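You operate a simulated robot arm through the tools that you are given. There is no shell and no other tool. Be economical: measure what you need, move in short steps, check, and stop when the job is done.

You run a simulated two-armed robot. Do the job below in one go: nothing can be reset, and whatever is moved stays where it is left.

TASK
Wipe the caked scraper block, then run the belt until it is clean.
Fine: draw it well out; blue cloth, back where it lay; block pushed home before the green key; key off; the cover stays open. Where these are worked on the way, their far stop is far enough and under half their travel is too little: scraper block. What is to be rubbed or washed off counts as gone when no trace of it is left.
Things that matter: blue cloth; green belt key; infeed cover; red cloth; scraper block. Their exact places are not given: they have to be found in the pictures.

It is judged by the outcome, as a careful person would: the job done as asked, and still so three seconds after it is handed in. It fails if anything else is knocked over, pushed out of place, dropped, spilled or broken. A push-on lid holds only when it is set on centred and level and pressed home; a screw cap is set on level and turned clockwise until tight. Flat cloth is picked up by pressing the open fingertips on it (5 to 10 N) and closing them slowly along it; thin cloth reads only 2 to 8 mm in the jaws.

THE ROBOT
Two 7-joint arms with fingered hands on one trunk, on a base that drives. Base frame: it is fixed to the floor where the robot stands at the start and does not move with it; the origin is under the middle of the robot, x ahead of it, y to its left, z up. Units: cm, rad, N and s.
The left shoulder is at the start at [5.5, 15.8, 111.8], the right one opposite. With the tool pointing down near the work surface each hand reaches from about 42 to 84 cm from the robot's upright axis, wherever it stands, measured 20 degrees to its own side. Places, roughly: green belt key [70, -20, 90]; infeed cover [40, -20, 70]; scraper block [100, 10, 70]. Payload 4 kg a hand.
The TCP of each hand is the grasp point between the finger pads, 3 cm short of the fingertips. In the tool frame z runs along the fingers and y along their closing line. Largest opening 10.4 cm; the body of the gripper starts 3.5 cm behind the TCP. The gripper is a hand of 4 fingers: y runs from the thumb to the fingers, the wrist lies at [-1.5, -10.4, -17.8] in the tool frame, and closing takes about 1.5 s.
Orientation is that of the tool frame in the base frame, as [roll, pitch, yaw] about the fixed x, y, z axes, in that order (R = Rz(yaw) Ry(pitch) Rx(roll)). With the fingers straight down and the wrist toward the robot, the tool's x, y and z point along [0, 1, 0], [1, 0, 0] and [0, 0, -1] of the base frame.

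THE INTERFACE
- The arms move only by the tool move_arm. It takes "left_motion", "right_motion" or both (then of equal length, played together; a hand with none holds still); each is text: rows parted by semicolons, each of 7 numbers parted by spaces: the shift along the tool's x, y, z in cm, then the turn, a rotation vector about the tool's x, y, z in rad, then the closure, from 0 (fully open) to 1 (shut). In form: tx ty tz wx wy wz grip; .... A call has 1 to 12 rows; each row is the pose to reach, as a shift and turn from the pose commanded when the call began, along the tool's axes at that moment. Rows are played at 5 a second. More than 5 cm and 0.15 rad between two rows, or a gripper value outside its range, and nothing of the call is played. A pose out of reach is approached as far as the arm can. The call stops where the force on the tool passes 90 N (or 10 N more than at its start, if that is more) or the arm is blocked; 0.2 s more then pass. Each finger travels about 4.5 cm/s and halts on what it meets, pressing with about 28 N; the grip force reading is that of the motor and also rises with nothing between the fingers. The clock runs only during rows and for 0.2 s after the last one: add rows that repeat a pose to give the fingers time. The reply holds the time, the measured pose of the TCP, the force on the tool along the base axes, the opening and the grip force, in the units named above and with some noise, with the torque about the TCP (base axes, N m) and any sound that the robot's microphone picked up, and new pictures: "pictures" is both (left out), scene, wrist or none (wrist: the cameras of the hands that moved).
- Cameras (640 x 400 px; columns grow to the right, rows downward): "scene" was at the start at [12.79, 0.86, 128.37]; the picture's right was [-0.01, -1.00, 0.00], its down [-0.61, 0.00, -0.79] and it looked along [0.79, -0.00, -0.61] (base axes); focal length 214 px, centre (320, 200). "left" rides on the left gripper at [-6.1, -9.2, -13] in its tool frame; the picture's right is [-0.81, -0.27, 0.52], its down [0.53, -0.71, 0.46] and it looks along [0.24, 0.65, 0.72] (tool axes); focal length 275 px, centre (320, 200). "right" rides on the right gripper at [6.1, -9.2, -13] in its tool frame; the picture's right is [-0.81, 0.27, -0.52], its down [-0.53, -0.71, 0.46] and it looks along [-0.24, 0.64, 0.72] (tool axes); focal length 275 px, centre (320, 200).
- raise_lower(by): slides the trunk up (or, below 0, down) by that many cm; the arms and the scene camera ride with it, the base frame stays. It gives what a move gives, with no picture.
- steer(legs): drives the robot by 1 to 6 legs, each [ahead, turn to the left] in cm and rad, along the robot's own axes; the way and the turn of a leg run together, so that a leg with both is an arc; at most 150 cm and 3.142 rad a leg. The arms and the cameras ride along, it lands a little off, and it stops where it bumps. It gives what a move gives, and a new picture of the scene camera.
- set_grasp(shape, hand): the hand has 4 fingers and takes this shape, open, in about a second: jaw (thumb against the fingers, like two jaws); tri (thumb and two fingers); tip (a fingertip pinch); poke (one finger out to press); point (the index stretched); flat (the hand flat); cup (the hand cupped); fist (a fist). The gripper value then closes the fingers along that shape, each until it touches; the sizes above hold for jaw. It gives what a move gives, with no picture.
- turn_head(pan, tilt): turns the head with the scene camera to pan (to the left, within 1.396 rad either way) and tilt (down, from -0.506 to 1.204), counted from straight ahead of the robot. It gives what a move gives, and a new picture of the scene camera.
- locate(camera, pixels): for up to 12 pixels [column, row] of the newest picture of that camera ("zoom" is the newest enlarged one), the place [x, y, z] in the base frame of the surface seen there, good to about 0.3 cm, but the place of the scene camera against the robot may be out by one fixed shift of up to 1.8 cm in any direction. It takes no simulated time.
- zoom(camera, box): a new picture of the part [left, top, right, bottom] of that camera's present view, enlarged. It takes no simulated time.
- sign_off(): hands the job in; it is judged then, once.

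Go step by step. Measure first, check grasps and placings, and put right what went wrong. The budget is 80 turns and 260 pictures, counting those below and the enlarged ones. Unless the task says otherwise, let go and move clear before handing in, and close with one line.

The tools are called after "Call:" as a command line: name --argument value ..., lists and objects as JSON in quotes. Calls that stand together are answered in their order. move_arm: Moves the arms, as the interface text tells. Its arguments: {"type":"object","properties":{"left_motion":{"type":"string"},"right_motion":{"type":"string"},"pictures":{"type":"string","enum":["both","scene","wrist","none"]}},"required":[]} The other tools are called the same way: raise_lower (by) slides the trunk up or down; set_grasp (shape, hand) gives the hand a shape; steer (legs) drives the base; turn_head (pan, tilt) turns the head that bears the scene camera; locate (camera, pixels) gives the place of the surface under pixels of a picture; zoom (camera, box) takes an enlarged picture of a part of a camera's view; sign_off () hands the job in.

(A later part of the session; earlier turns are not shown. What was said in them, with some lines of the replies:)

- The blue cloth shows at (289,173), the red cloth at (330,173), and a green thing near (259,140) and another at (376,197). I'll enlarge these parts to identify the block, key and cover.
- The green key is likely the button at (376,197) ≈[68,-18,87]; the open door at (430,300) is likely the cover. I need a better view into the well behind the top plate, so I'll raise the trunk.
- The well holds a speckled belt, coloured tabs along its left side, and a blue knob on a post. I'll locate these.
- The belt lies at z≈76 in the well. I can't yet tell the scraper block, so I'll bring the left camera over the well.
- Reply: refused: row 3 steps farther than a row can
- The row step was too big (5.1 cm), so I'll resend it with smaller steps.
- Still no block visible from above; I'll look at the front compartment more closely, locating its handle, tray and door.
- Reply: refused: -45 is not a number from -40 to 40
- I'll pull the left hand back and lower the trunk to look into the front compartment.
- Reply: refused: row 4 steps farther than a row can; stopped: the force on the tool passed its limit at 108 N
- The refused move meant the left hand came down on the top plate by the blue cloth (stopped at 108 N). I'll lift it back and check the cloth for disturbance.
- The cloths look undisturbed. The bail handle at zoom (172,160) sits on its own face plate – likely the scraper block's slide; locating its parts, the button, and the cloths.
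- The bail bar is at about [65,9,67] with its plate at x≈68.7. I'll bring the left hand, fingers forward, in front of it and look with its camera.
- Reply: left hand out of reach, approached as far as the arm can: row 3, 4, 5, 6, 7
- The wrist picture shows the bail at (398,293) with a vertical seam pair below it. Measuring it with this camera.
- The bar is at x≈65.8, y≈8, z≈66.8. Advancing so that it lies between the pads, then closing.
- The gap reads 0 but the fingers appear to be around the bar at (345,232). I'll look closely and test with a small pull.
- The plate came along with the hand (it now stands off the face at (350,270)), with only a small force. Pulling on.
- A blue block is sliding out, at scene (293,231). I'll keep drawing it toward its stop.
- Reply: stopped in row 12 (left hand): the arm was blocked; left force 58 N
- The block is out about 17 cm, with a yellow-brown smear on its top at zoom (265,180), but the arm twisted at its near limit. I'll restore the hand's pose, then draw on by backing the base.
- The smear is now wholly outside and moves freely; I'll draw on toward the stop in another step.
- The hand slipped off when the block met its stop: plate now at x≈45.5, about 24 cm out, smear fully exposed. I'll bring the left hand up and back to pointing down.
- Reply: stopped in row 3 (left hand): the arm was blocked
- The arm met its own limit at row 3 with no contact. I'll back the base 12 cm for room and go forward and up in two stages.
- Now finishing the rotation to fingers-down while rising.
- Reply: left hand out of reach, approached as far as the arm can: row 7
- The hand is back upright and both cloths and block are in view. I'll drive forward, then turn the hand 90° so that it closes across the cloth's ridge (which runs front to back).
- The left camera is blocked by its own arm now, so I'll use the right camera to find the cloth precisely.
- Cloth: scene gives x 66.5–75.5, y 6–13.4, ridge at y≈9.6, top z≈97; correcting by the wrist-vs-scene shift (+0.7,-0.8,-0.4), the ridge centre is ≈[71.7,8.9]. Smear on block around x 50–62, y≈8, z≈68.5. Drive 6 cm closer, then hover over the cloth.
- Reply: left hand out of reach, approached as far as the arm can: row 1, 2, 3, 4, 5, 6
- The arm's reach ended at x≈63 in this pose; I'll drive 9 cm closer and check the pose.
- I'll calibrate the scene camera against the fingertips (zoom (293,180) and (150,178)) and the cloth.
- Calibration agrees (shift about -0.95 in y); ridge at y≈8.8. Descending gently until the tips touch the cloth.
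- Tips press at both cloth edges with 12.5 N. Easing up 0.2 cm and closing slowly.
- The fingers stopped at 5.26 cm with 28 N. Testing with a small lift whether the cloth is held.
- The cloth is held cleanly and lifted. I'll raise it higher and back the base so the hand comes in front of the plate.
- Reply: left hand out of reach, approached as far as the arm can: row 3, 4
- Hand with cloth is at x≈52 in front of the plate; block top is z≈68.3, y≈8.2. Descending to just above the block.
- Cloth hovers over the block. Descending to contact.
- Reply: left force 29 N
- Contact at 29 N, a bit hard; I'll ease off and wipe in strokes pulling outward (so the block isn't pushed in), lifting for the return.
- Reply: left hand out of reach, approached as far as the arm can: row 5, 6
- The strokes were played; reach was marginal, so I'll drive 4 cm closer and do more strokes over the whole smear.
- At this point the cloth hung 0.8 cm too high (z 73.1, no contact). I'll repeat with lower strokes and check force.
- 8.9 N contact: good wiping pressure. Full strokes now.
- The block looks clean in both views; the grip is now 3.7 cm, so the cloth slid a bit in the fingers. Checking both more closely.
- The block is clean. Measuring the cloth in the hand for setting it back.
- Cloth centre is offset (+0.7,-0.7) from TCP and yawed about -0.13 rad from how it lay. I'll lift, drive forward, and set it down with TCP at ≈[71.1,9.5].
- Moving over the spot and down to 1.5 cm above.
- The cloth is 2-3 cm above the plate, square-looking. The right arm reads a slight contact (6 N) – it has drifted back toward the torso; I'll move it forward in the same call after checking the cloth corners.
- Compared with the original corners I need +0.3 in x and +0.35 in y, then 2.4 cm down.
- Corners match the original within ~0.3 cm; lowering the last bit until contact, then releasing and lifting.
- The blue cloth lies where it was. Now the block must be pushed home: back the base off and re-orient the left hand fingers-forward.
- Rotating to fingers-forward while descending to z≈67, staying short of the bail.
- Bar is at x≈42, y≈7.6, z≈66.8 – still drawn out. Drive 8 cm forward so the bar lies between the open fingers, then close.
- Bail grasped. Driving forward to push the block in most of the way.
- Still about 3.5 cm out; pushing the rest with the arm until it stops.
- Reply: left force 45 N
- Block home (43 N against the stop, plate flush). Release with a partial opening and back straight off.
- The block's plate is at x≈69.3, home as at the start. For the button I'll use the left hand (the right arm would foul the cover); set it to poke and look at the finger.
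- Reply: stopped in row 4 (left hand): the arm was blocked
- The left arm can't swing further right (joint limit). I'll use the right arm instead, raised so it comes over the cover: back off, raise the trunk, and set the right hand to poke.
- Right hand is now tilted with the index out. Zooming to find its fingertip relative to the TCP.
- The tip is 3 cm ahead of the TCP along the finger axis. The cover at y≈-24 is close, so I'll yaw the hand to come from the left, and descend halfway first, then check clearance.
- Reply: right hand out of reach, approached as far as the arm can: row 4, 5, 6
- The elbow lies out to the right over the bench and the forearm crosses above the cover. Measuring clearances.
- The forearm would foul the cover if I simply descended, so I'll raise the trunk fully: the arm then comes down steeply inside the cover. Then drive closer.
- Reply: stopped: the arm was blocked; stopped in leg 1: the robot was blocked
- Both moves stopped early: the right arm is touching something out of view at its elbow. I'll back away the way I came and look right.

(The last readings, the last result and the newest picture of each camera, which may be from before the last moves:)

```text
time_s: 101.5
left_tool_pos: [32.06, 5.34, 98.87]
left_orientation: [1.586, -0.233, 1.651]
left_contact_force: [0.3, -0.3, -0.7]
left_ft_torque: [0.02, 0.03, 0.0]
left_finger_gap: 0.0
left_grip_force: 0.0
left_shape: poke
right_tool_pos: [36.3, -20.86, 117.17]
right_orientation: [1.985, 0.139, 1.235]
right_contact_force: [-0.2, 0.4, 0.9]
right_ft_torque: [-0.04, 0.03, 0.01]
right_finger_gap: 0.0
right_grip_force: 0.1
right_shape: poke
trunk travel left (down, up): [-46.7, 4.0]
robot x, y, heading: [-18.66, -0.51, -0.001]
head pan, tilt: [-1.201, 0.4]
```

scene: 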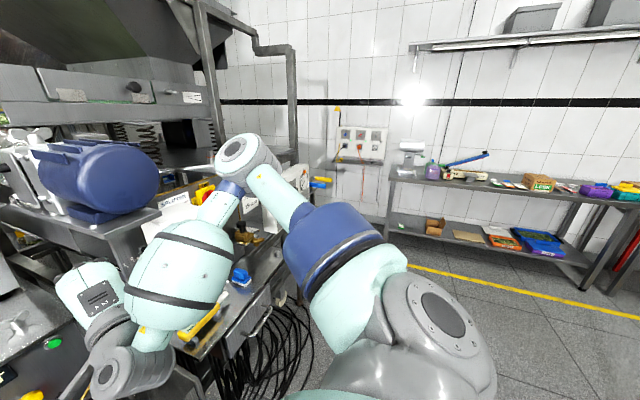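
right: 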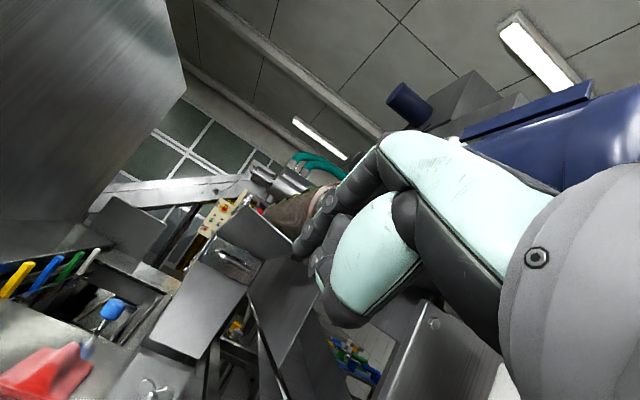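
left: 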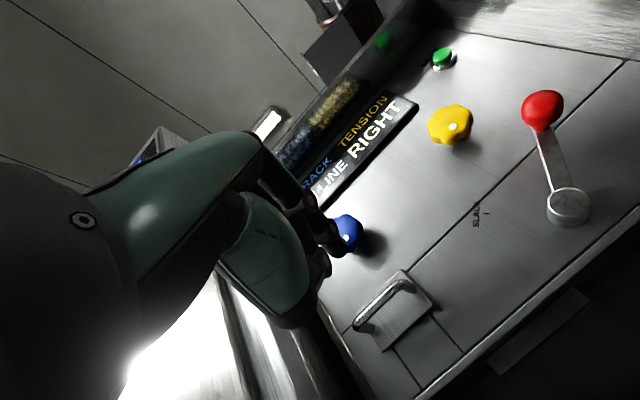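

The base is low (top z≈19) and the cover's bottom is at z≈50, so the base can turn under it. New plan: tuck the right arm back and bring the left arm's proven forward pose to the button by turning the base right. First retract the right arm.

Call:
move_arm --right_motion "0.4 0.9 -1.7 0 0.078 -0.034 0; 0.8 1.8 -3.4 0 0.155 -0.068 0; 1.1 2.7 -5.1 0 0.233 -0.1 0; 1.5 3.6 -6.8 0 0.311 -0.137 0; 1.5 3.6 -6.8 0 0.311 -0.137 0" --pictures "none"

```text
time_s: 102.7
left_tool_pos: [32.22, 5.27, 98.76]
left_orientation: [1.588, -0.233, 1.652]
left_contact_force: [0.0, 0.1, 0.4]
left_ft_torque: [0.01, 0.0, 0.02]
left_finger_gap: 0.0
left_grip_force: 0.0
left_shape: poke
right_tool_pos: [32.81, -17.24, 122.79]
right_orientation: [2.035, 0.132, 1.579]
right_contact_force: [0.3, -0.9, 0.5]
right_ft_torque: [-0.01, 0.02, -0.01]
right_finger_gap: 0.0
right_grip_force: 0.1
right_shape: poke
trunk travel left (down, up): [-46.7, 4.0]
robot x, y, heading: [-18.38, -0.25, -0.002]
head pan, tilt: [-1.201, 0.4]
```

Call:
move_arm --right_motion "0 -1.4 -2.8 0.136 0 0 0; 0 -2.8 -5.6 0.272 0 0 0; 0 -4.2 -8.4 0.408 0 0 0; 0 -5.6 -11.2 0.544 0 0 0; 0 -7 -14 0.68 0 0 0; 0 -8.4 -16.8 0.816 0 0 0; 0 -9.9 -19.6 0.95 0 0 0; 0 -9.9 -19.6 0.95 0 0 0" --pictures "none"

Call:
raise_lower --by -13

Call:
turn_head --pan 0 --tilt 0.6

```text
time_s: 104.5
left_tool_pos: [32.3, 5.27, 98.6]
left_orientation: [1.588, -0.234, 1.651]
left_contact_force: [0.3, 0.5, -0.1]
left_ft_torque: [-0.02, -0.02, 0.02]
left_finger_gap: 0.01
left_grip_force: 0.1
left_shape: poke
right_tool_pos: [16.15, -14.86, 127.82]
right_orientation: [2.985, 0.135, 1.578]
right_contact_force: [-0.3, -0.4, -0.4]
right_ft_torque: [-0.05, 0.01, 0.01]
right_finger_gap: 0.0
right_grip_force: 0.0
right_shape: poke
right hand out of reach, approached as far as the arm can: row 1, 2, 3, 4, 5, 6, 7, 8
trunk travel left (down, up): [-46.7, 4.0]
robot x, y, heading: [-18.56, -0.13, -0.002]
head pan, tilt: [-1.201, 0.4]
```

```text
time_s: 106.0
left_tool_pos: [32.18, 5.35, 85.6]
left_orientation: [1.587, -0.234, 1.656]
left_contact_force: [-0.1, -0.2, -0.5]
left_ft_torque: [-0.02, 0.0, 0.01]
left_finger_gap: 0.01
left_grip_force: 0.1
left_shape: poke
right_tool_pos: [16.25, -14.89, 114.73]
right_orientation: [2.986, 0.134, 1.578]
right_contact_force: [-0.1, -0.9, -0.3]
right_ft_torque: [0.01, -0.01, -0.02]
right_finger_gap: 0.02
right_grip_force: 0.1
right_shape: poke
trunk travel left (down, up): [-33.7, 17.0]
robot x, y, heading: [-18.67, -0.25, -0.005]
head pan, tilt: [-1.201, 0.4]
```

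```text
time_s: 107.4
left_tool_pos: [32.27, 5.22, 85.6]
left_orientation: [1.588, -0.233, 1.651]
left_contact_force: [0.6, -0.5, -0.3]
left_ft_torque: [-0.01, 0.0, 0.0]
left_finger_gap: 0.0
left_grip_force: 0.1
left_shape: poke
right_tool_pos: [16.19, -14.95, 114.7]
right_orientation: [2.984, 0.131, 1.578]
right_contact_force: [0.1, 0.1, 0.3]
right_ft_torque: [0.0, 0.03, 0.05]
right_finger_gap: 0.0
right_grip_force: 0.1
right_shape: poke
trunk travel left (down, up): [-33.7, 17.0]
robot x, y, heading: [-18.5, 0.36, -0.002]
head pan, tilt: [0.0, 0.6]
```

scene: 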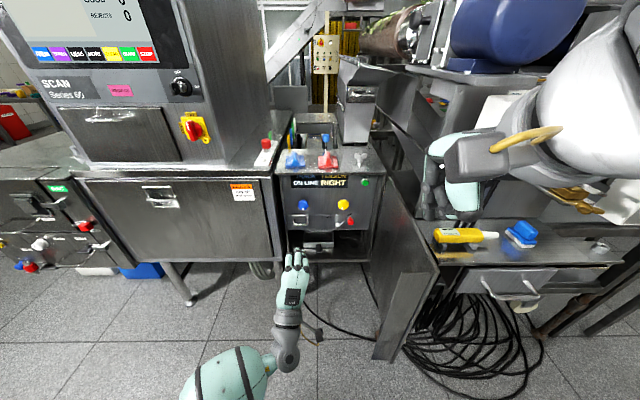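

Everything looks in place. I'll measure the obstacles on the right before turning the base with the right arm tucked.

Call:
locate --camera "scene" --pixels '[[460, 30], [455, 65], [430, 70], [500, 95], [440, 140], [433, 195], [470, 212], [364, 182], [420, 235], [550, 190]]'

```text
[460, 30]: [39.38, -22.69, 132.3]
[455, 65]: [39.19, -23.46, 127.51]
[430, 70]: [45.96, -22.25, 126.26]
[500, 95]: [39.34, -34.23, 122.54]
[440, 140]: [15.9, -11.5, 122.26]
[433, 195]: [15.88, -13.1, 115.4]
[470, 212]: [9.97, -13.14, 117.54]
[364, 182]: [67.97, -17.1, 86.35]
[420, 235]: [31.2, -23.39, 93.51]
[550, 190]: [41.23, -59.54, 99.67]
```

An overhead shelf (z≈122+, x≥39, y≤-22) was what the right hand met; nothing moved. Now turn the base right 0.26 rad and drive forward 12 cm, keeping the right arm short of it.

Call:
steer --legs '[[0, -0.263], [12, 0]]'

Call:
move_arm --left_motion "0 0 1 0 0 0 0; 0 0 1 0 0 0 0" --pictures "both"

```text
time_s: 109.7
left_tool_pos: [42.73, -11.03, 86.23]
left_orientation: [1.577, -0.235, 1.39]
left_contact_force: [-0.1, -0.4, -0.6]
left_ft_torque: [-0.01, -0.06, 0.02]
left_finger_gap: 0.02
left_grip_force: 0.0
left_shape: poke
right_tool_pos: [21.45, -26.36, 115.27]
right_orientation: [2.972, 0.132, 1.314]
right_contact_force: [1.4, -1.3, 0.4]
right_ft_torque: [0.03, 0.04, -0.01]
right_finger_gap: 0.0
right_grip_force: 0.1
right_shape: poke
trunk travel left (down, up): [-33.7, 17.0]
robot x, y, heading: [-7.18, -3.02, -0.261]
head pan, tilt: [0.0, 0.6]
```

scene: 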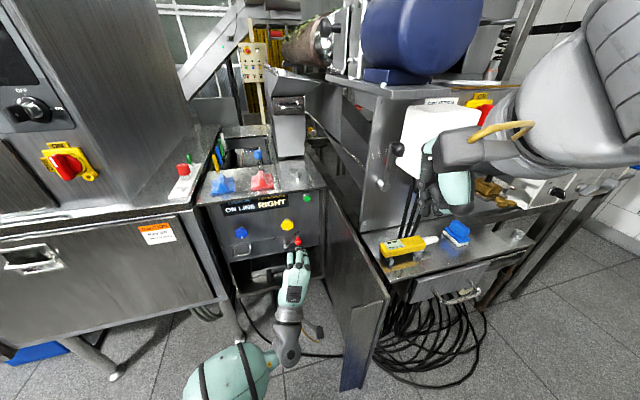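

```text
time_s: 110.3
left_tool_pos: [44.11, -11.48, 85.58]
left_orientation: [1.586, -0.232, 1.387]
left_contact_force: [-0.6, -0.2, -0.2]
left_ft_torque: [0.03, 0.02, 0.0]
left_finger_gap: 0.0
left_grip_force: 0.1
left_shape: poke
right_tool_pos: [22.52, -26.57, 114.87]
right_orientation: [2.979, 0.131, 1.316]
right_contact_force: [-0.8, 0.1, -0.4]
right_ft_torque: [0.01, -0.07, 0.05]
right_finger_gap: 0.0
right_grip_force: 0.1
right_shape: poke
trunk travel left (down, up): [-33.7, 17.0]
robot x, y, heading: [-7.41, -2.88, -0.269]
head pan, tilt: [0.0, 0.6]
```

scene: 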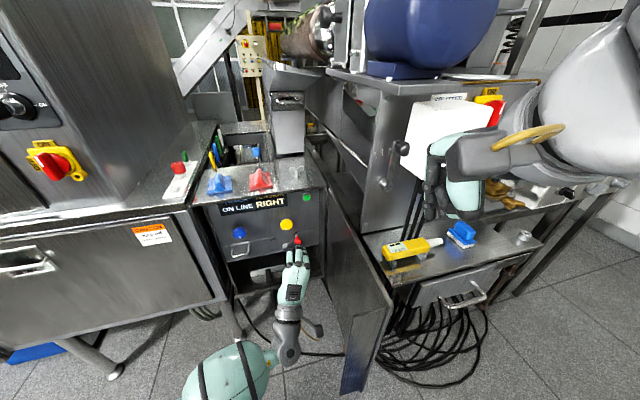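
left: 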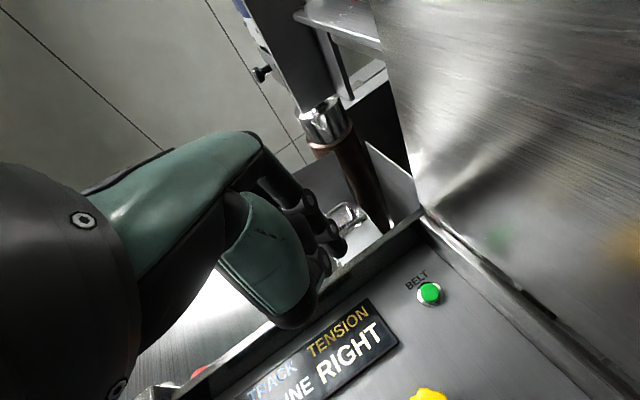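

The button is at left-picture (430,293) and the index tip near (338,247). Locating both.

Call:
locate --camera "left" --pixels '[[430, 293], [424, 288], [436, 290], [338, 247], [325, 232], [330, 262], [310, 200], [440, 305], [415, 300]]'

Call:
zoom --camera "left" --box '[250, 160, 470, 330]'

```text
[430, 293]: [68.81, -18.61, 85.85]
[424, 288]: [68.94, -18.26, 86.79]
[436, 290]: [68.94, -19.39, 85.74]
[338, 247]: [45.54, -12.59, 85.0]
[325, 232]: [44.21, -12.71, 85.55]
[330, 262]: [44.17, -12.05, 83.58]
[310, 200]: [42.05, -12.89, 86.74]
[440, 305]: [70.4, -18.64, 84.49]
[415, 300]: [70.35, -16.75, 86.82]
```

```text
2.35 times, centred on (360, 245) of left
```

zoom: 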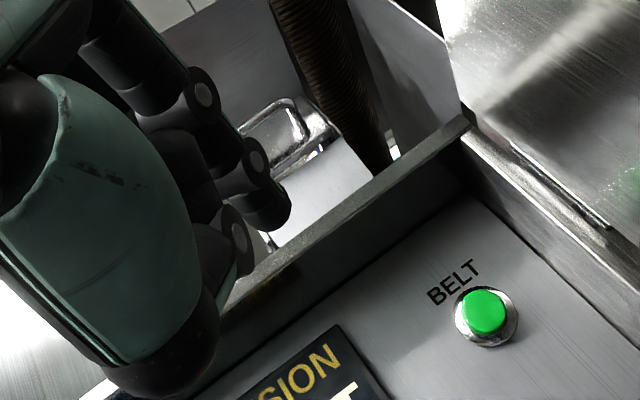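

Button face centre ≈[68.8,-18.7,86.0]; fingertip is 3 cm ahead of the TCP. Drive 6 cm closer, then line up with a 4 cm stand-off.

Call:
steer --legs '[[6, 0]]'

Call:
move_arm --left_motion "-0.6 0.3 3.2 0 0 0 0; -1.1 0.6 6.4 0 0 0 0; -1.7 0.9 9.6 0 0 0 0; -2.2 1.1 12.8 0 0 0 0; -2.2 1.1 12.8 0 0 0 0" --pictures "wrist"

```text
time_s: 111.3
left_tool_pos: [48.71, -12.54, 86.5]
left_orientation: [1.571, -0.233, 1.393]
left_contact_force: [0.6, 0.6, -0.4]
left_ft_torque: [-0.05, -0.04, -0.01]
left_finger_gap: 0.02
left_grip_force: 0.0
left_shape: poke
right_tool_pos: [26.49, -27.75, 115.58]
right_orientation: [2.961, 0.135, 1.315]
right_contact_force: [0.7, 0.3, 0.6]
right_ft_torque: [-0.01, 0.04, 0.04]
right_finger_gap: 0.0
right_grip_force: 0.1
right_shape: poke
trunk travel left (down, up): [-33.7, 17.0]
robot x, y, heading: [-1.13, -4.72, -0.266]
head pan, tilt: [0.0, 0.6]
```

scene: 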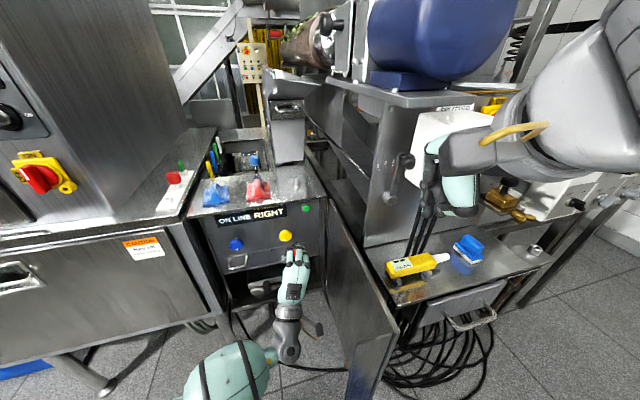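

```text
time_s: 112.5
left_tool_pos: [62.45, -17.47, 85.7]
left_orientation: [1.59, -0.232, 1.388]
left_contact_force: [0.4, 0.0, -0.4]
left_ft_torque: [-0.03, 0.0, 0.01]
left_finger_gap: 0.04
left_grip_force: 0.1
left_shape: poke
right_tool_pos: [28.68, -28.23, 114.84]
right_orientation: [2.983, 0.136, 1.317]
right_contact_force: [0.3, 0.2, 0.2]
right_ft_torque: [0.01, -0.02, 0.01]
right_finger_gap: 0.0
right_grip_force: 0.0
right_shape: poke
trunk travel left (down, up): [-33.7, 17.0]
robot x, y, heading: [-1.16, -4.6, -0.262]
head pan, tilt: [0.0, 0.6]
```

left: 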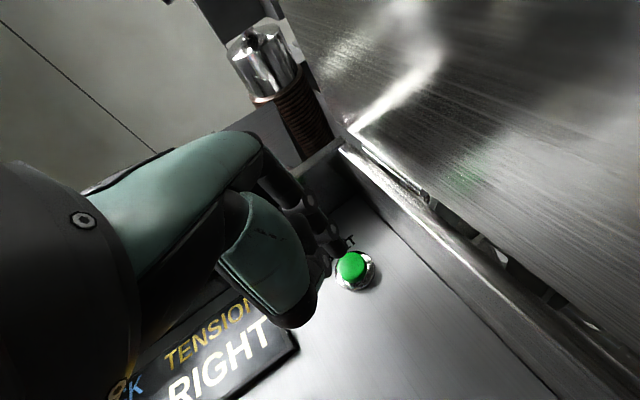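

Call:
zoom --camera "left" --box '[280, 190, 420, 310]'

Call:
locate --camera "left" --pixels '[[353, 266], [365, 262], [345, 270], [338, 245], [330, 250], [325, 235]]'

```text
3.33 times, centred on (350, 250) of left
```

zoom: 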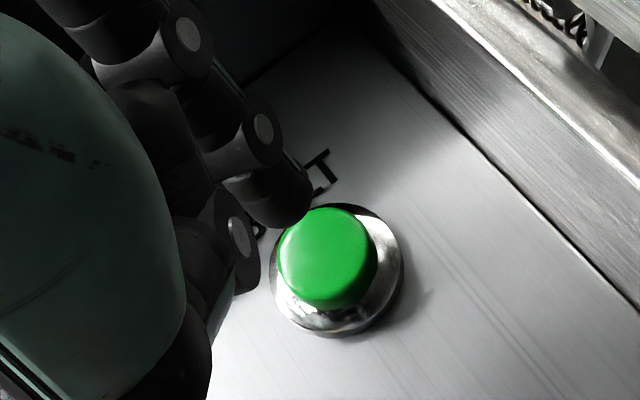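

```text
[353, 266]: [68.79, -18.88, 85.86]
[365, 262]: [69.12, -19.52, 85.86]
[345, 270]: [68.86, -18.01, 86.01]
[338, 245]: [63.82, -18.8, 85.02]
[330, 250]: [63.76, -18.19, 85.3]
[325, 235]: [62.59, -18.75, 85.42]
```

Tip ≈[64.8,-18.3,84.9], button [68.8,-18.8,85.9]. Raising 0.9 cm and advancing to press once, then withdrawing.

Call:
move_arm --left_motion "0 0.9 0 0 0 0 0; 0 1 2 0 0 0 0; 0 1 3.3 0 0 0 0; 0 1 4 0 0 0 0; 0 1 4.5 0 0 0 0; 0 1 4.9 0 0 0 0" --pictures "wrist"

Call:
zoom --camera "left" --box '[280, 190, 420, 310]'

```text
time_s: 113.9
left_tool_pos: [66.68, -18.53, 87.1]
left_orientation: [1.58, -0.231, 1.389]
left_contact_force: [-19.5, 7.0, 2.8]
left_ft_torque: [0.03, -0.08, 0.38]
left_finger_gap: 0.03
left_grip_force: 0.0
left_shape: poke
right_tool_pos: [27.69, -27.95, 115.2]
right_orientation: [2.973, 0.133, 1.314]
right_contact_force: [0.2, -0.1, -0.4]
right_ft_torque: [0.0, 0.01, -0.01]
right_finger_gap: 0.01
right_grip_force: 0.0
right_shape: poke
trunk travel left (down, up): [-33.7, 17.0]
robot x, y, heading: [-1.11, -4.63, -0.265]
head pan, tilt: [0.0, 0.6]
heard: click
```

left: 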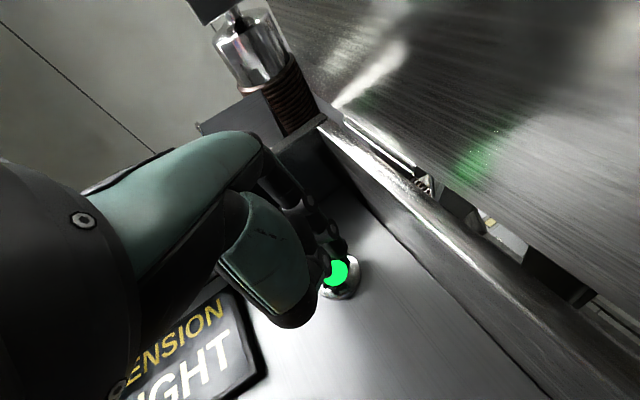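

```text
3.33 times, centred on (350, 250) of left
```

zoom: 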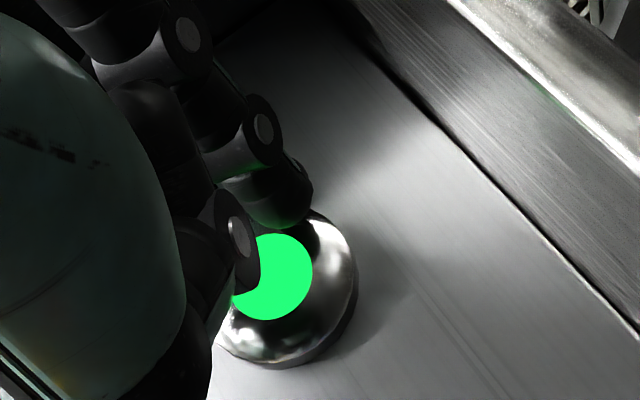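

A click was heard and the key is lit. Withdraw a little and watch whether the belt runs.

Call:
move_arm --left_motion "0 0 -2 0 0 0 0; 0 0 -3.8 0 0 0 0; 0 0 -3.8 0 0 0 0; 0 0 -3.8 0 0 0 0; 0 0 -3.8 0 0 0 0" --pictures "both"

Call:
zoom --camera "scene" --box '[190, 110, 330, 220]'

```text
time_s: 115.1
left_tool_pos: [63.0, -17.93, 87.14]
left_orientation: [1.584, -0.234, 1.39]
left_contact_force: [0.1, -0.2, -0.1]
left_ft_torque: [0.02, 0.04, -0.01]
left_finger_gap: 0.02
left_grip_force: 0.0
left_shape: poke
right_tool_pos: [27.95, -28.12, 115.03]
right_orientation: [2.977, 0.133, 1.317]
right_contact_force: [-0.1, -0.1, 0.7]
right_ft_torque: [-0.03, -0.01, 0.0]
right_finger_gap: 0.0
right_grip_force: 0.0
right_shape: poke
trunk travel left (down, up): [-33.7, 17.0]
robot x, y, heading: [-1.2, -5.04, -0.264]
head pan, tilt: [0.0, 0.6]
```

scene: 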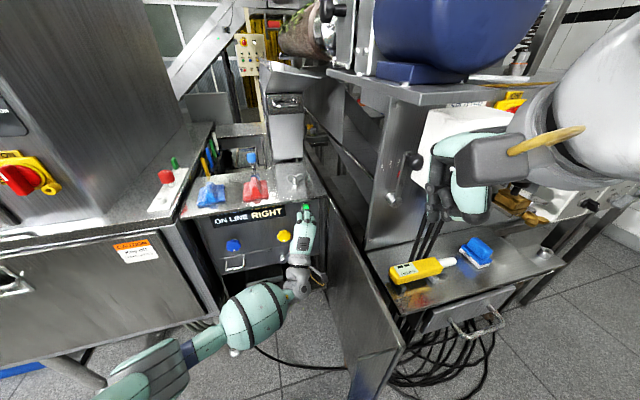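
left: 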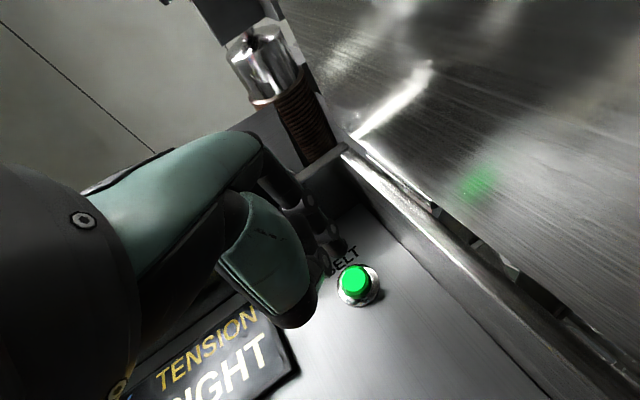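

```text
3.64 times, centred on (260, 165) of scene
```

zoom: 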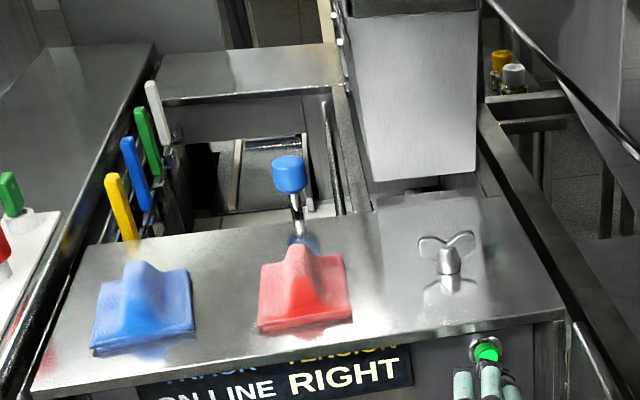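

Call:
zoom --camera "left" --box '[280, 210, 420, 330]'

Call:
zoom --camera "scene" --box '[215, 130, 285, 175]'

```text
3.33 times, centred on (350, 270) of left
```

zoom: 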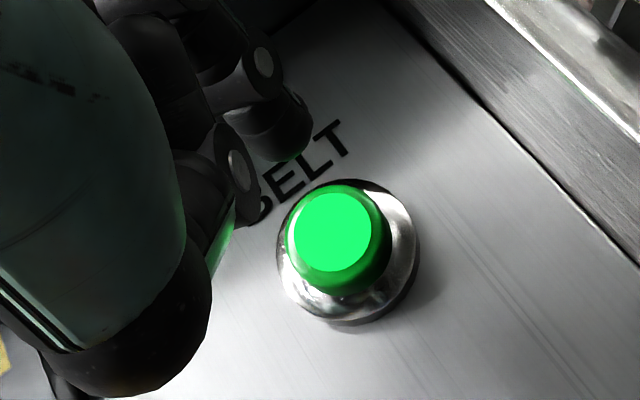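

```text
8.89 times, centred on (250, 152) of scene
```

zoom: 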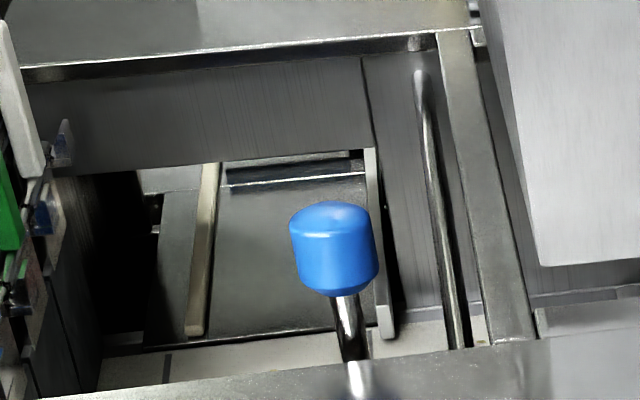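

The key is latched on (lit). I'll withdraw clear of the plate, raise the trunk to see the belt, and let it run.

Call:
move_arm --left_motion "0 0 -3 0 0 0 0; 0 0 -6 0 0 0 0; 0 0 -9 0 0 0 0; 0 0 -9 0 0 0 0; 0 0 -9 0 0 0 0; 0 0 -9 0 0 0 0" --pictures "none"

Call:
raise_lower --by 16.5

Call:
turn_head --pan 0.2 --tilt 0.6

Call:
zoom --camera "scene" --box '[240, 110, 360, 200]'

```text
time_s: 116.5
left_tool_pos: [54.25, -16.28, 87.25]
left_orientation: [1.584, -0.231, 1.39]
left_contact_force: [-0.6, 0.7, 0.1]
left_ft_torque: [-0.03, 0.04, -0.01]
left_finger_gap: 0.04
left_grip_force: 0.0
left_shape: poke
right_tool_pos: [28.12, -28.1, 115.04]
right_orientation: [2.977, 0.134, 1.315]
right_contact_force: [0.2, 0.6, -0.2]
right_ft_torque: [0.0, -0.01, -0.01]
right_finger_gap: 0.0
right_grip_force: 0.0
right_shape: poke
trunk travel left (down, up): [-33.7, 17.0]
robot x, y, heading: [-0.99, -4.83, -0.262]
head pan, tilt: [0.0, 0.6]
```

```text
time_s: 118.4
left_tool_pos: [54.11, -16.32, 103.87]
left_orientation: [1.583, -0.233, 1.39]
left_contact_force: [-0.9, -0.8, 0.4]
left_ft_torque: [0.01, -0.04, 0.04]
left_finger_gap: 0.02
left_grip_force: 0.0
left_shape: poke
right_tool_pos: [27.9, -28.13, 131.91]
right_orientation: [2.972, 0.133, 1.314]
right_contact_force: [-7.5, 0.0, 3.6]
right_ft_torque: [-0.01, -0.24, -0.11]
right_finger_gap: 0.0
right_grip_force: 0.1
right_shape: poke
trunk travel left (down, up): [-50.2, 0.5]
robot x, y, heading: [-0.91, -4.51, -0.264]
head pan, tilt: [0.0, 0.6]
```

```text
time_s: 119.1
left_tool_pos: [54.15, -16.33, 103.83]
left_orientation: [1.583, -0.235, 1.39]
left_contact_force: [0.0, 0.2, 0.7]
left_ft_torque: [0.05, -0.01, 0.02]
left_finger_gap: 0.0
left_grip_force: 0.0
left_shape: poke
right_tool_pos: [28.01, -28.1, 131.62]
right_orientation: [2.976, 0.133, 1.315]
right_contact_force: [-7.5, 0.3, 3.2]
right_ft_torque: [-0.01, -0.28, -0.06]
right_finger_gap: 0.0
right_grip_force: 0.0
right_shape: poke
trunk travel left (down, up): [-50.2, 0.5]
robot x, y, heading: [-1.22, -4.91, -0.263]
head pan, tilt: [0.201, 0.6]
```

scene: 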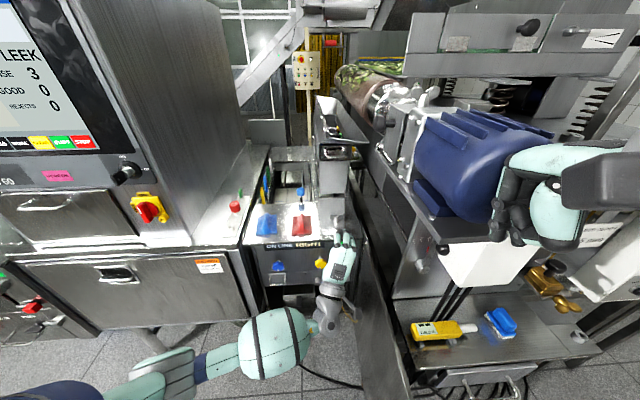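

```text
4.44 times, centred on (300, 155) of scene
```

zoom: 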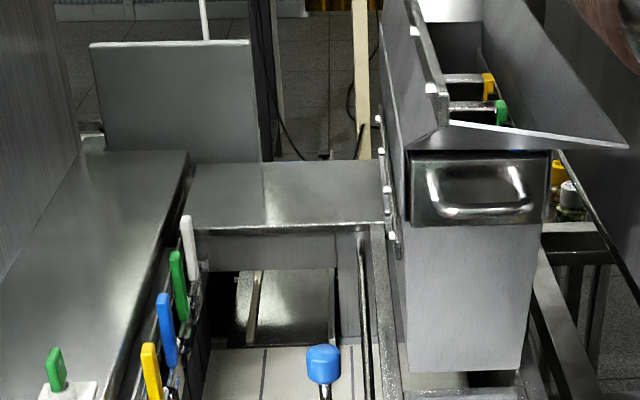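

The right hand brushes the motor (7.5 N), so I'll lower a little, and look more closely at the belt.

Call:
raise_lower --by -4

Call:
zoom --camera "scene" --box '[270, 150, 330, 200]'

```text
time_s: 119.9
left_tool_pos: [54.24, -16.35, 100.0]
left_orientation: [1.582, -0.233, 1.393]
left_contact_force: [-0.3, 0.7, 0.4]
left_ft_torque: [0.0, -0.02, 0.02]
left_finger_gap: 0.02
left_grip_force: 0.0
left_shape: poke
right_tool_pos: [27.92, -28.22, 127.56]
right_orientation: [2.977, 0.131, 1.316]
right_contact_force: [-11.1, 0.0, -3.8]
right_ft_torque: [-0.01, -0.23, -0.01]
right_finger_gap: 0.0
right_grip_force: 0.0
right_shape: poke
trunk travel left (down, up): [-46.2, 4.5]
robot x, y, heading: [-1.28, -4.48, -0.266]
head pan, tilt: [0.201, 0.6]
```

```text
8.00 times, centred on (300, 175) of scene
```

zoom: 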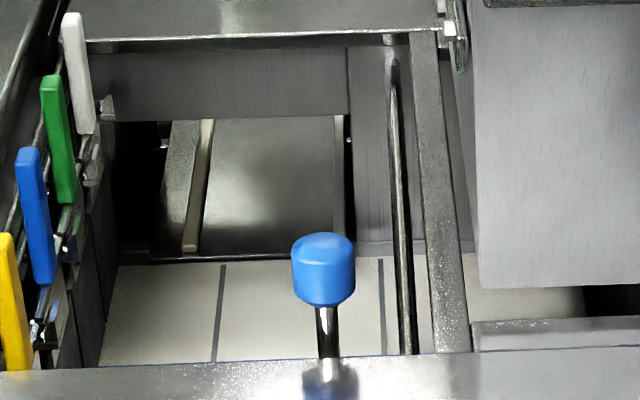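

The visible belt has no specks now. Backing 5 cm to free the right hand; then more views to make sure that all of the belt passing by is clean.

Call:
steer --legs '[[-5, 0]]'

Call:
zoom --camera "scene" --box '[270, 145, 330, 195]'

Call:
move_arm --right_motion "0 -1 0 0 0 0 0; 0 -2 0 0 0 0 0; 0 -3 0 0 0 0 0" --pictures "none"

Call:
zoom --camera "scene" --box '[270, 145, 330, 195]'

```text
time_s: 120.9
left_tool_pos: [49.2, -14.89, 100.13]
left_orientation: [1.582, -0.233, 1.391]
left_contact_force: [0.5, 0.2, 0.5]
left_ft_torque: [0.03, -0.01, 0.01]
left_finger_gap: 0.0
left_grip_force: 0.1
left_shape: poke
right_tool_pos: [22.83, -26.69, 127.7]
right_orientation: [2.975, 0.135, 1.316]
right_contact_force: [0.3, 0.7, -0.3]
right_ft_torque: [-0.01, 0.03, 0.01]
right_finger_gap: 0.0
right_grip_force: 0.0
right_shape: poke
trunk travel left (down, up): [-46.2, 4.5]
robot x, y, heading: [-5.93, -3.22, -0.263]
head pan, tilt: [0.201, 0.6]
```

scene: 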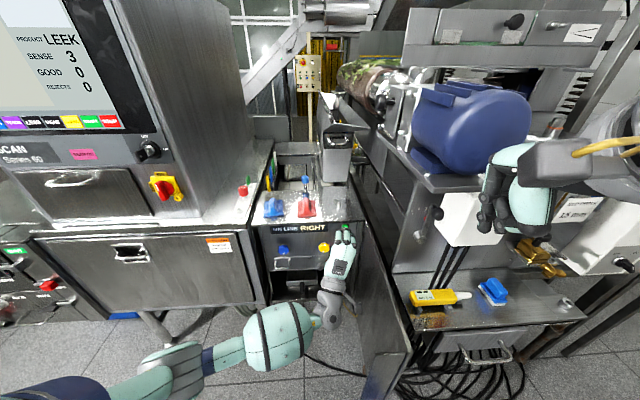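

```text
8.00 times, centred on (300, 170) of scene
```

zoom: 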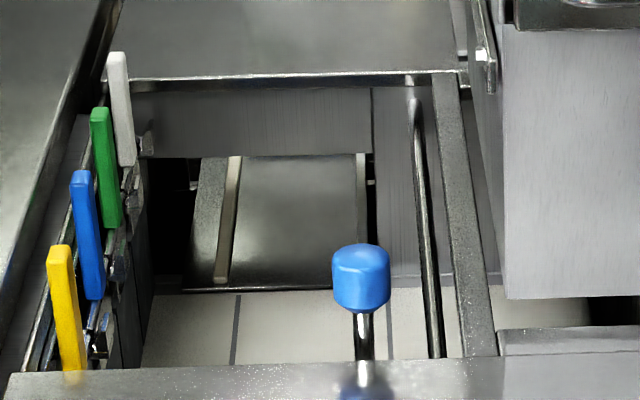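

```text
time_s: 121.7
left_tool_pos: [49.87, -15.07, 99.53]
left_orientation: [1.589, -0.235, 1.391]
left_contact_force: [-0.8, 0.6, 0.0]
left_ft_torque: [0.02, 0.02, 0.03]
left_finger_gap: 0.0
left_grip_force: 0.1
left_shape: poke
right_tool_pos: [22.37, -26.18, 128.13]
right_orientation: [2.982, 0.136, 1.316]
right_contact_force: [0.3, 0.5, 1.0]
right_ft_torque: [0.0, -0.03, 0.0]
right_finger_gap: 0.0
right_grip_force: 0.0
right_shape: poke
right hand out of reach, approached as far as the arm can: row 1, 2, 3
trunk travel left (down, up): [-46.2, 4.5]
robot x, y, heading: [-6.06, -3.44, -0.267]
head pan, tilt: [0.201, 0.6]
```

```text
8.00 times, centred on (300, 170) of scene
```

zoom: 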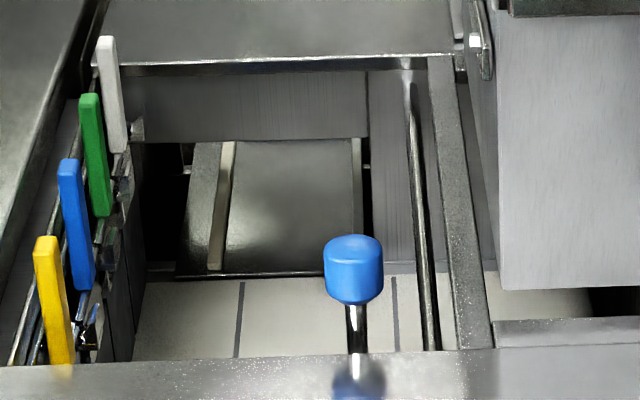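

The belt moves (cross lines shift between views) and no specks show. I'll let it run longer, checking at several instants.

Call:
move_arm --left_motion "0 0 0 0 0 0 0; 0 0 0 0 0 0 0; 0 0 0 0 0 0 0; 0 0 0 0 0 0 0; 0 0 0 0 0 0 0; 0 0 0 0 0 0 0; 0 0 0 0 0 0 0; 0 0 0 0 0 0 0; 0 0 0 0 0 0 0; 0 0 0 0 0 0 0; 0 0 0 0 0 0 0; 0 0 0 0 0 0 0" --pictures "none"

Call:
zoom --camera "scene" --box '[276, 170, 316, 195]'

Call:
move_arm --left_motion "0 0 0 0 0 0 0; 0 0 0 0 0 0 0; 0 0 0 0 0 0 0; 0 0 0 0 0 0 0; 0 0 0 0 0 0 0; 0 0 0 0 0 0 0; 0 0 0 0 0 0 0; 0 0 0 0 0 0 0; 0 0 0 0 0 0 0; 0 0 0 0 0 0 0; 0 0 0 0 0 0 0; 0 0 0 0 0 0 0" --pictures "none"

Call:
zoom --camera "scene" --box '[276, 170, 316, 195]'

Call:
move_arm --left_motion "0 0 0 0 0 0 0; 0 0 0 0 0 0 0; 0 0 0 0 0 0 0; 0 0 0 0 0 0 0; 0 0 0 0 0 0 0; 0 0 0 0 0 0 0; 0 0 0 0 0 0 0" --pictures "none"

Call:
zoom --camera "scene" --box '[276, 170, 316, 195]'

```text
time_s: 124.3
left_tool_pos: [50.38, -15.23, 99.34]
left_orientation: [1.594, -0.234, 1.384]
left_contact_force: [0.6, -0.1, 0.2]
left_ft_torque: [-0.02, -0.01, 0.02]
left_finger_gap: 0.01
left_grip_force: 0.0
left_shape: poke
right_tool_pos: [23.07, -26.38, 128.0]
right_orientation: [2.99, 0.136, 1.318]
right_contact_force: [0.2, 0.2, -0.1]
right_ft_torque: [-0.01, 0.02, 0.02]
right_finger_gap: 0.0
right_grip_force: 0.1
right_shape: poke
trunk travel left (down, up): [-46.2, 4.5]
robot x, y, heading: [-6.22, -3.31, -0.269]
head pan, tilt: [0.201, 0.6]
```

```text
16.00 times, centred on (296, 182) of scene
```

zoom: 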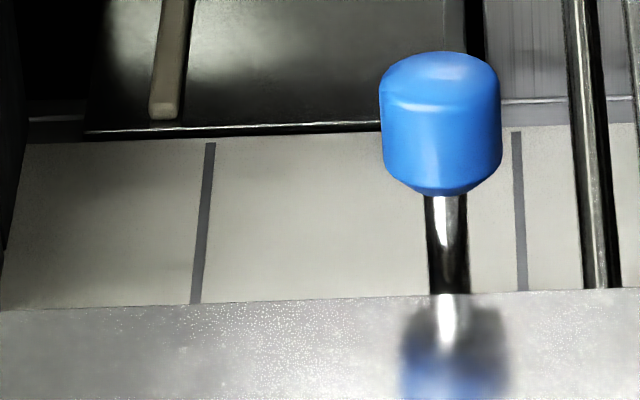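

```text
time_s: 126.9
left_tool_pos: [50.38, -15.22, 99.49]
left_orientation: [1.594, -0.235, 1.389]
left_contact_force: [-0.4, -1.0, 0.0]
left_ft_torque: [0.04, -0.02, 0.04]
left_finger_gap: 0.01
left_grip_force: 0.1
left_shape: poke
right_tool_pos: [23.03, -26.44, 127.94]
right_orientation: [2.986, 0.135, 1.318]
right_contact_force: [-0.1, 0.0, -0.2]
right_ft_torque: [-0.03, 0.03, 0.01]
right_finger_gap: 0.0
right_grip_force: 0.0
right_shape: poke
trunk travel left (down, up): [-46.2, 4.5]
robot x, y, heading: [-6.26, -3.67, -0.262]
head pan, tilt: [0.201, 0.6]
```

```text
16.00 times, centred on (296, 182) of scene
```

zoom: 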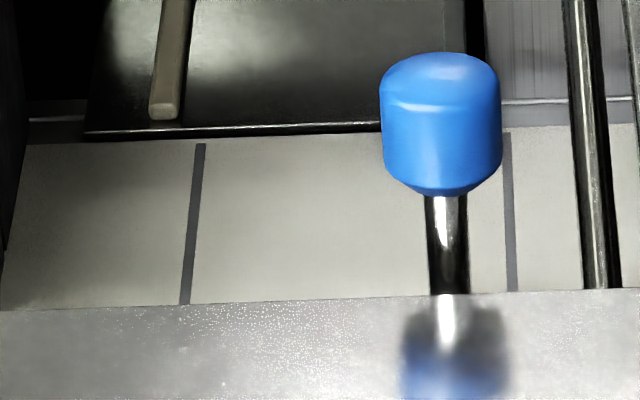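

```text
time_s: 128.5
left_tool_pos: [50.29, -15.26, 99.3]
left_orientation: [1.594, -0.234, 1.388]
left_contact_force: [-0.4, 0.2, -0.2]
left_ft_torque: [0.01, -0.01, -0.02]
left_finger_gap: 0.0
left_grip_force: 0.0
left_shape: poke
right_tool_pos: [23.08, -26.38, 127.97]
right_orientation: [2.987, 0.137, 1.319]
right_contact_force: [-0.1, -0.2, -0.6]
right_ft_torque: [-0.01, 0.02, -0.01]
right_finger_gap: 0.0
right_grip_force: 0.0
right_shape: poke
trunk travel left (down, up): [-46.2, 4.5]
robot x, y, heading: [-6.2, -3.54, -0.265]
head pan, tilt: [0.201, 0.6]
```

```text
16.00 times, centred on (296, 182) of scene
```

zoom: 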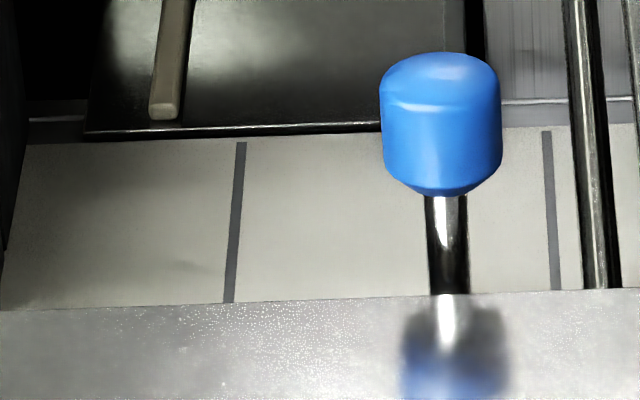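

The belt runs sideways and every strip seen is clean. I'll lower and return to the stand-off in front of the key (the belt keeps running meanwhile), and look from the left camera.

Call:
raise_lower --by -12.5

Call:
steer --legs '[[5, 0]]'

Call:
move_arm --left_motion "0 0 1 0 0 0 0; 0 0 2 0 0 0 0; 0 0 2 0 0 0 0" --pictures "wrist"

Call:
locate --camera "left" --pixels '[[430, 293], [400, 285], [390, 280]]'

```text
time_s: 130.0
left_tool_pos: [50.18, -15.12, 86.74]
left_orientation: [1.594, -0.236, 1.387]
left_contact_force: [0.0, 0.5, -0.2]
left_ft_torque: [0.01, 0.02, -0.01]
left_finger_gap: 0.02
left_grip_force: 0.1
left_shape: poke
right_tool_pos: [23.16, -26.35, 115.34]
right_orientation: [2.986, 0.138, 1.317]
right_contact_force: [0.7, -0.5, 0.3]
right_ft_torque: [0.03, 0.0, -0.01]
right_finger_gap: 0.0
right_grip_force: 0.0
right_shape: poke
trunk travel left (down, up): [-33.7, 17.0]
robot x, y, heading: [-6.1, -3.74, -0.264]
head pan, tilt: [0.201, 0.6]
```

```text
time_s: 130.9
left_tool_pos: [54.3, -16.22, 87.27]
left_orientation: [1.585, -0.235, 1.39]
left_contact_force: [0.2, 0.4, -0.4]
left_ft_torque: [-0.01, -0.02, -0.02]
left_finger_gap: 0.01
left_grip_force: 0.1
left_shape: poke
right_tool_pos: [26.93, -27.41, 115.78]
right_orientation: [2.976, 0.135, 1.315]
right_contact_force: [-0.1, -0.1, 0.4]
right_ft_torque: [-0.06, 0.01, -0.01]
right_finger_gap: 0.01
right_grip_force: 0.1
right_shape: poke
trunk travel left (down, up): [-33.7, 17.0]
robot x, y, heading: [-1.32, -4.65, -0.263]
head pan, tilt: [0.201, 0.6]
```

scene: 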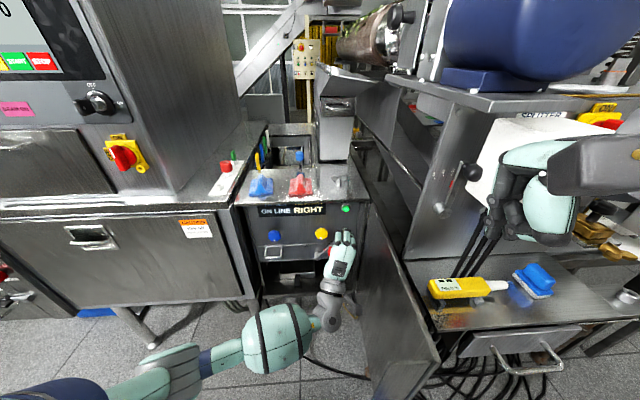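

```text
time_s: 131.7
left_tool_pos: [56.74, -16.76, 86.81]
left_orientation: [1.59, -0.236, 1.389]
left_contact_force: [0.1, -0.4, -0.4]
left_ft_torque: [0.0, -0.02, 0.01]
left_finger_gap: 0.0
left_grip_force: 0.1
left_shape: poke
right_tool_pos: [27.32, -27.59, 115.41]
right_orientation: [2.98, 0.136, 1.317]
right_contact_force: [-0.3, -0.4, -0.5]
right_ft_torque: [0.01, 0.04, 0.03]
right_finger_gap: 0.01
right_grip_force: 0.0
right_shape: poke
trunk travel left (down, up): [-33.7, 17.0]
robot x, y, heading: [-0.74, -4.64, -0.262]
head pan, tilt: [0.201, 0.6]
```

left: 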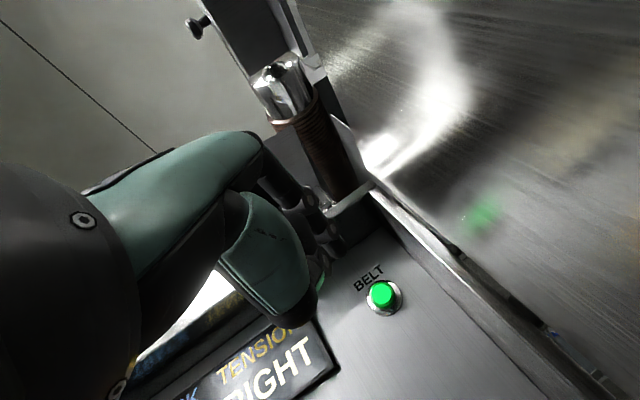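

```text
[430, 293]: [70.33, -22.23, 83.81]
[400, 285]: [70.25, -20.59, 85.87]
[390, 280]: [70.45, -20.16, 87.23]
```

Aligned as before; pressing the key once to switch off, then withdrawing.

Call:
move_arm --left_motion "0 0.2 3.5 0 0 0 0; 0 0.4 6.5 0 0 0 0; 0 0.4 8.3 0 0 0 0; 0 0.4 9.2 0 0 0 0; 0 0.4 9.8 0 0 0 0; 0 0.4 10.2 0 0 0 0; 0 0.4 8 0 0 0 0; 0 0.4 4 0 0 0 0; 0 0.4 0 0 0 0 0; 0 0.4 0 0 0 0 0" --pictures "both"

Call:
zoom --camera "left" --box '[310, 230, 450, 350]'

```text
time_s: 133.9
left_tool_pos: [56.45, -16.98, 87.39]
left_orientation: [1.587, -0.234, 1.389]
left_contact_force: [0.0, -1.1, 0.5]
left_ft_torque: [0.01, -0.01, 0.01]
left_finger_gap: 0.01
left_grip_force: 0.1
left_shape: poke
right_tool_pos: [27.24, -27.48, 115.71]
right_orientation: [2.978, 0.136, 1.316]
right_contact_force: [0.4, 0.8, 0.2]
right_ft_torque: [-0.03, -0.01, 0.0]
right_finger_gap: 0.01
right_grip_force: 0.0
right_shape: poke
trunk travel left (down, up): [-33.7, 17.0]
robot x, y, heading: [-1.13, -4.54, -0.261]
head pan, tilt: [0.201, 0.6]
heard: click
```

scene: 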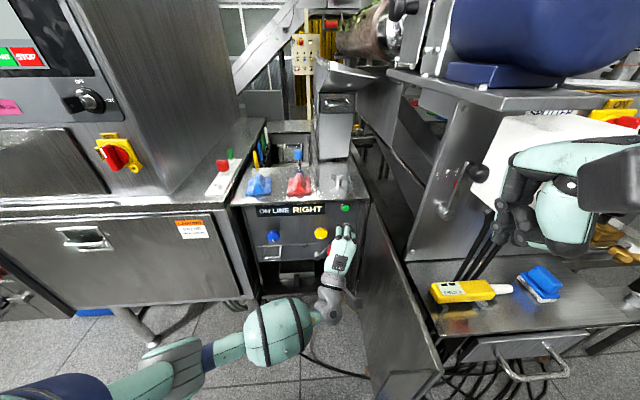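
left: 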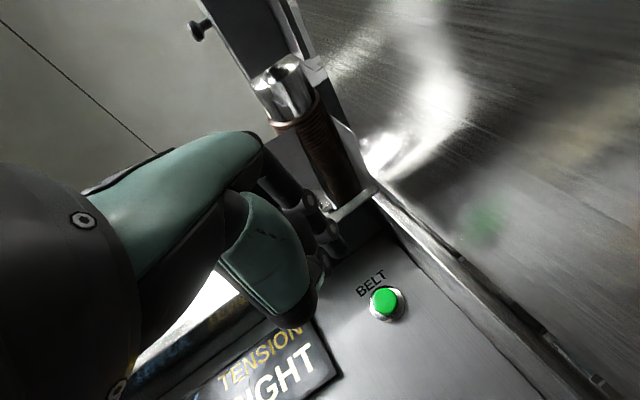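

```text
3.33 times, centred on (380, 290) of left
5 turns are left
```

zoom: 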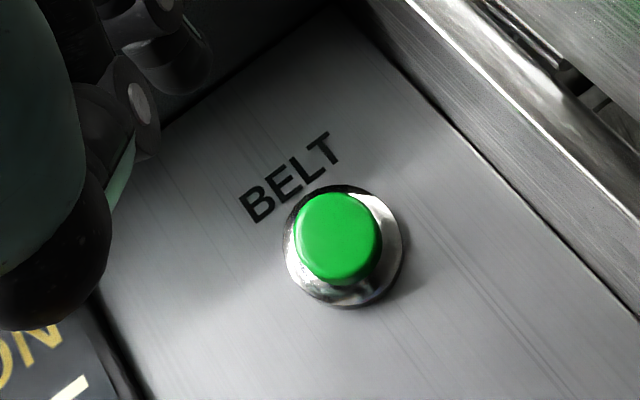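

The key clicked and is dark again (off). Back away and take a last look at the whole.

Call:
steer --legs '[[-10, 0]]'

Call:
zoom --camera "scene" --box '[210, 120, 390, 290]'

Call:
zoom --camera "scene" --box '[250, 130, 340, 200]'

```text
time_s: 135.1
left_tool_pos: [47.36, -14.36, 87.09]
left_orientation: [1.594, -0.235, 1.389]
left_contact_force: [0.8, -0.4, -0.9]
left_ft_torque: [0.01, -0.03, -0.01]
left_finger_gap: 0.01
left_grip_force: 0.0
left_shape: poke
right_tool_pos: [18.06, -25.1, 115.37]
right_orientation: [2.986, 0.137, 1.318]
right_contact_force: [0.0, -0.4, 0.0]
right_ft_torque: [-0.01, -0.02, 0.03]
right_finger_gap: 0.01
right_grip_force: 0.1
right_shape: poke
trunk travel left (down, up): [-33.7, 17.0]
robot x, y, heading: [-11.29, -2.02, -0.261]
head pan, tilt: [0.201, 0.6]
```

scene: 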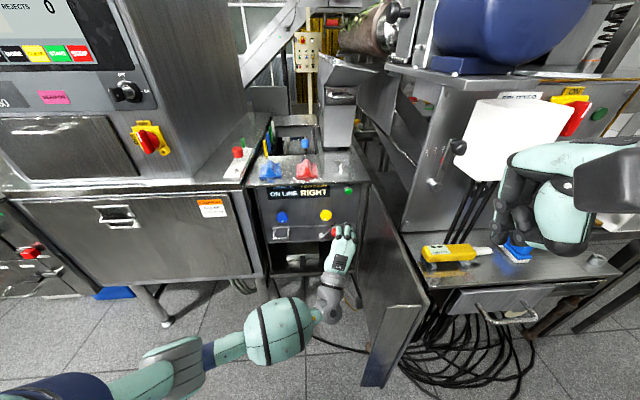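

```text
2.35 times, centred on (300, 205) of scene
```

zoom: 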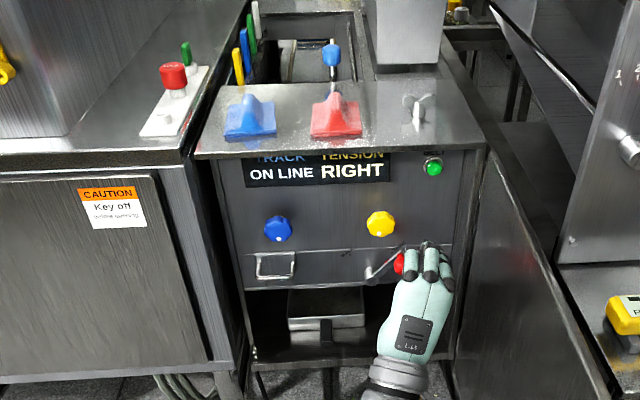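

```text
5.71 times, centred on (295, 165) of scene
4 turns are left
```

zoom: 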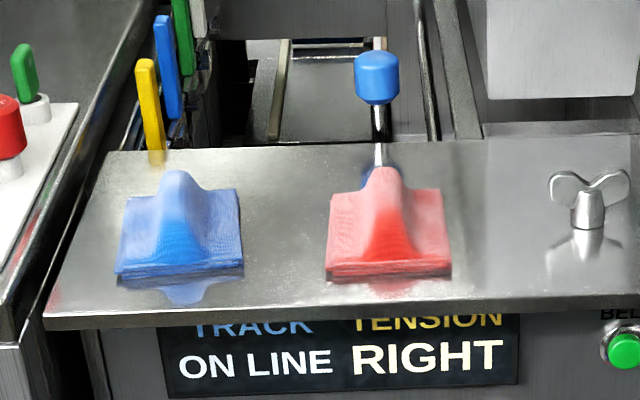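

The last view shows the cloths in place, the block home, the key dark, the cover open and both hands clear, so I'm handing in.

Call:
sign_off

```text
The job is handed in.
```

The job is handed in: I wiped the scraper block clean and pushed it home, ran the belt for about 20 s, and switched the key off. The blue cloth is back where it lay and the cover is still open. Every part of the belt I could see came clean, but the strip nearest the front plate was hidden from the camera and not checked.
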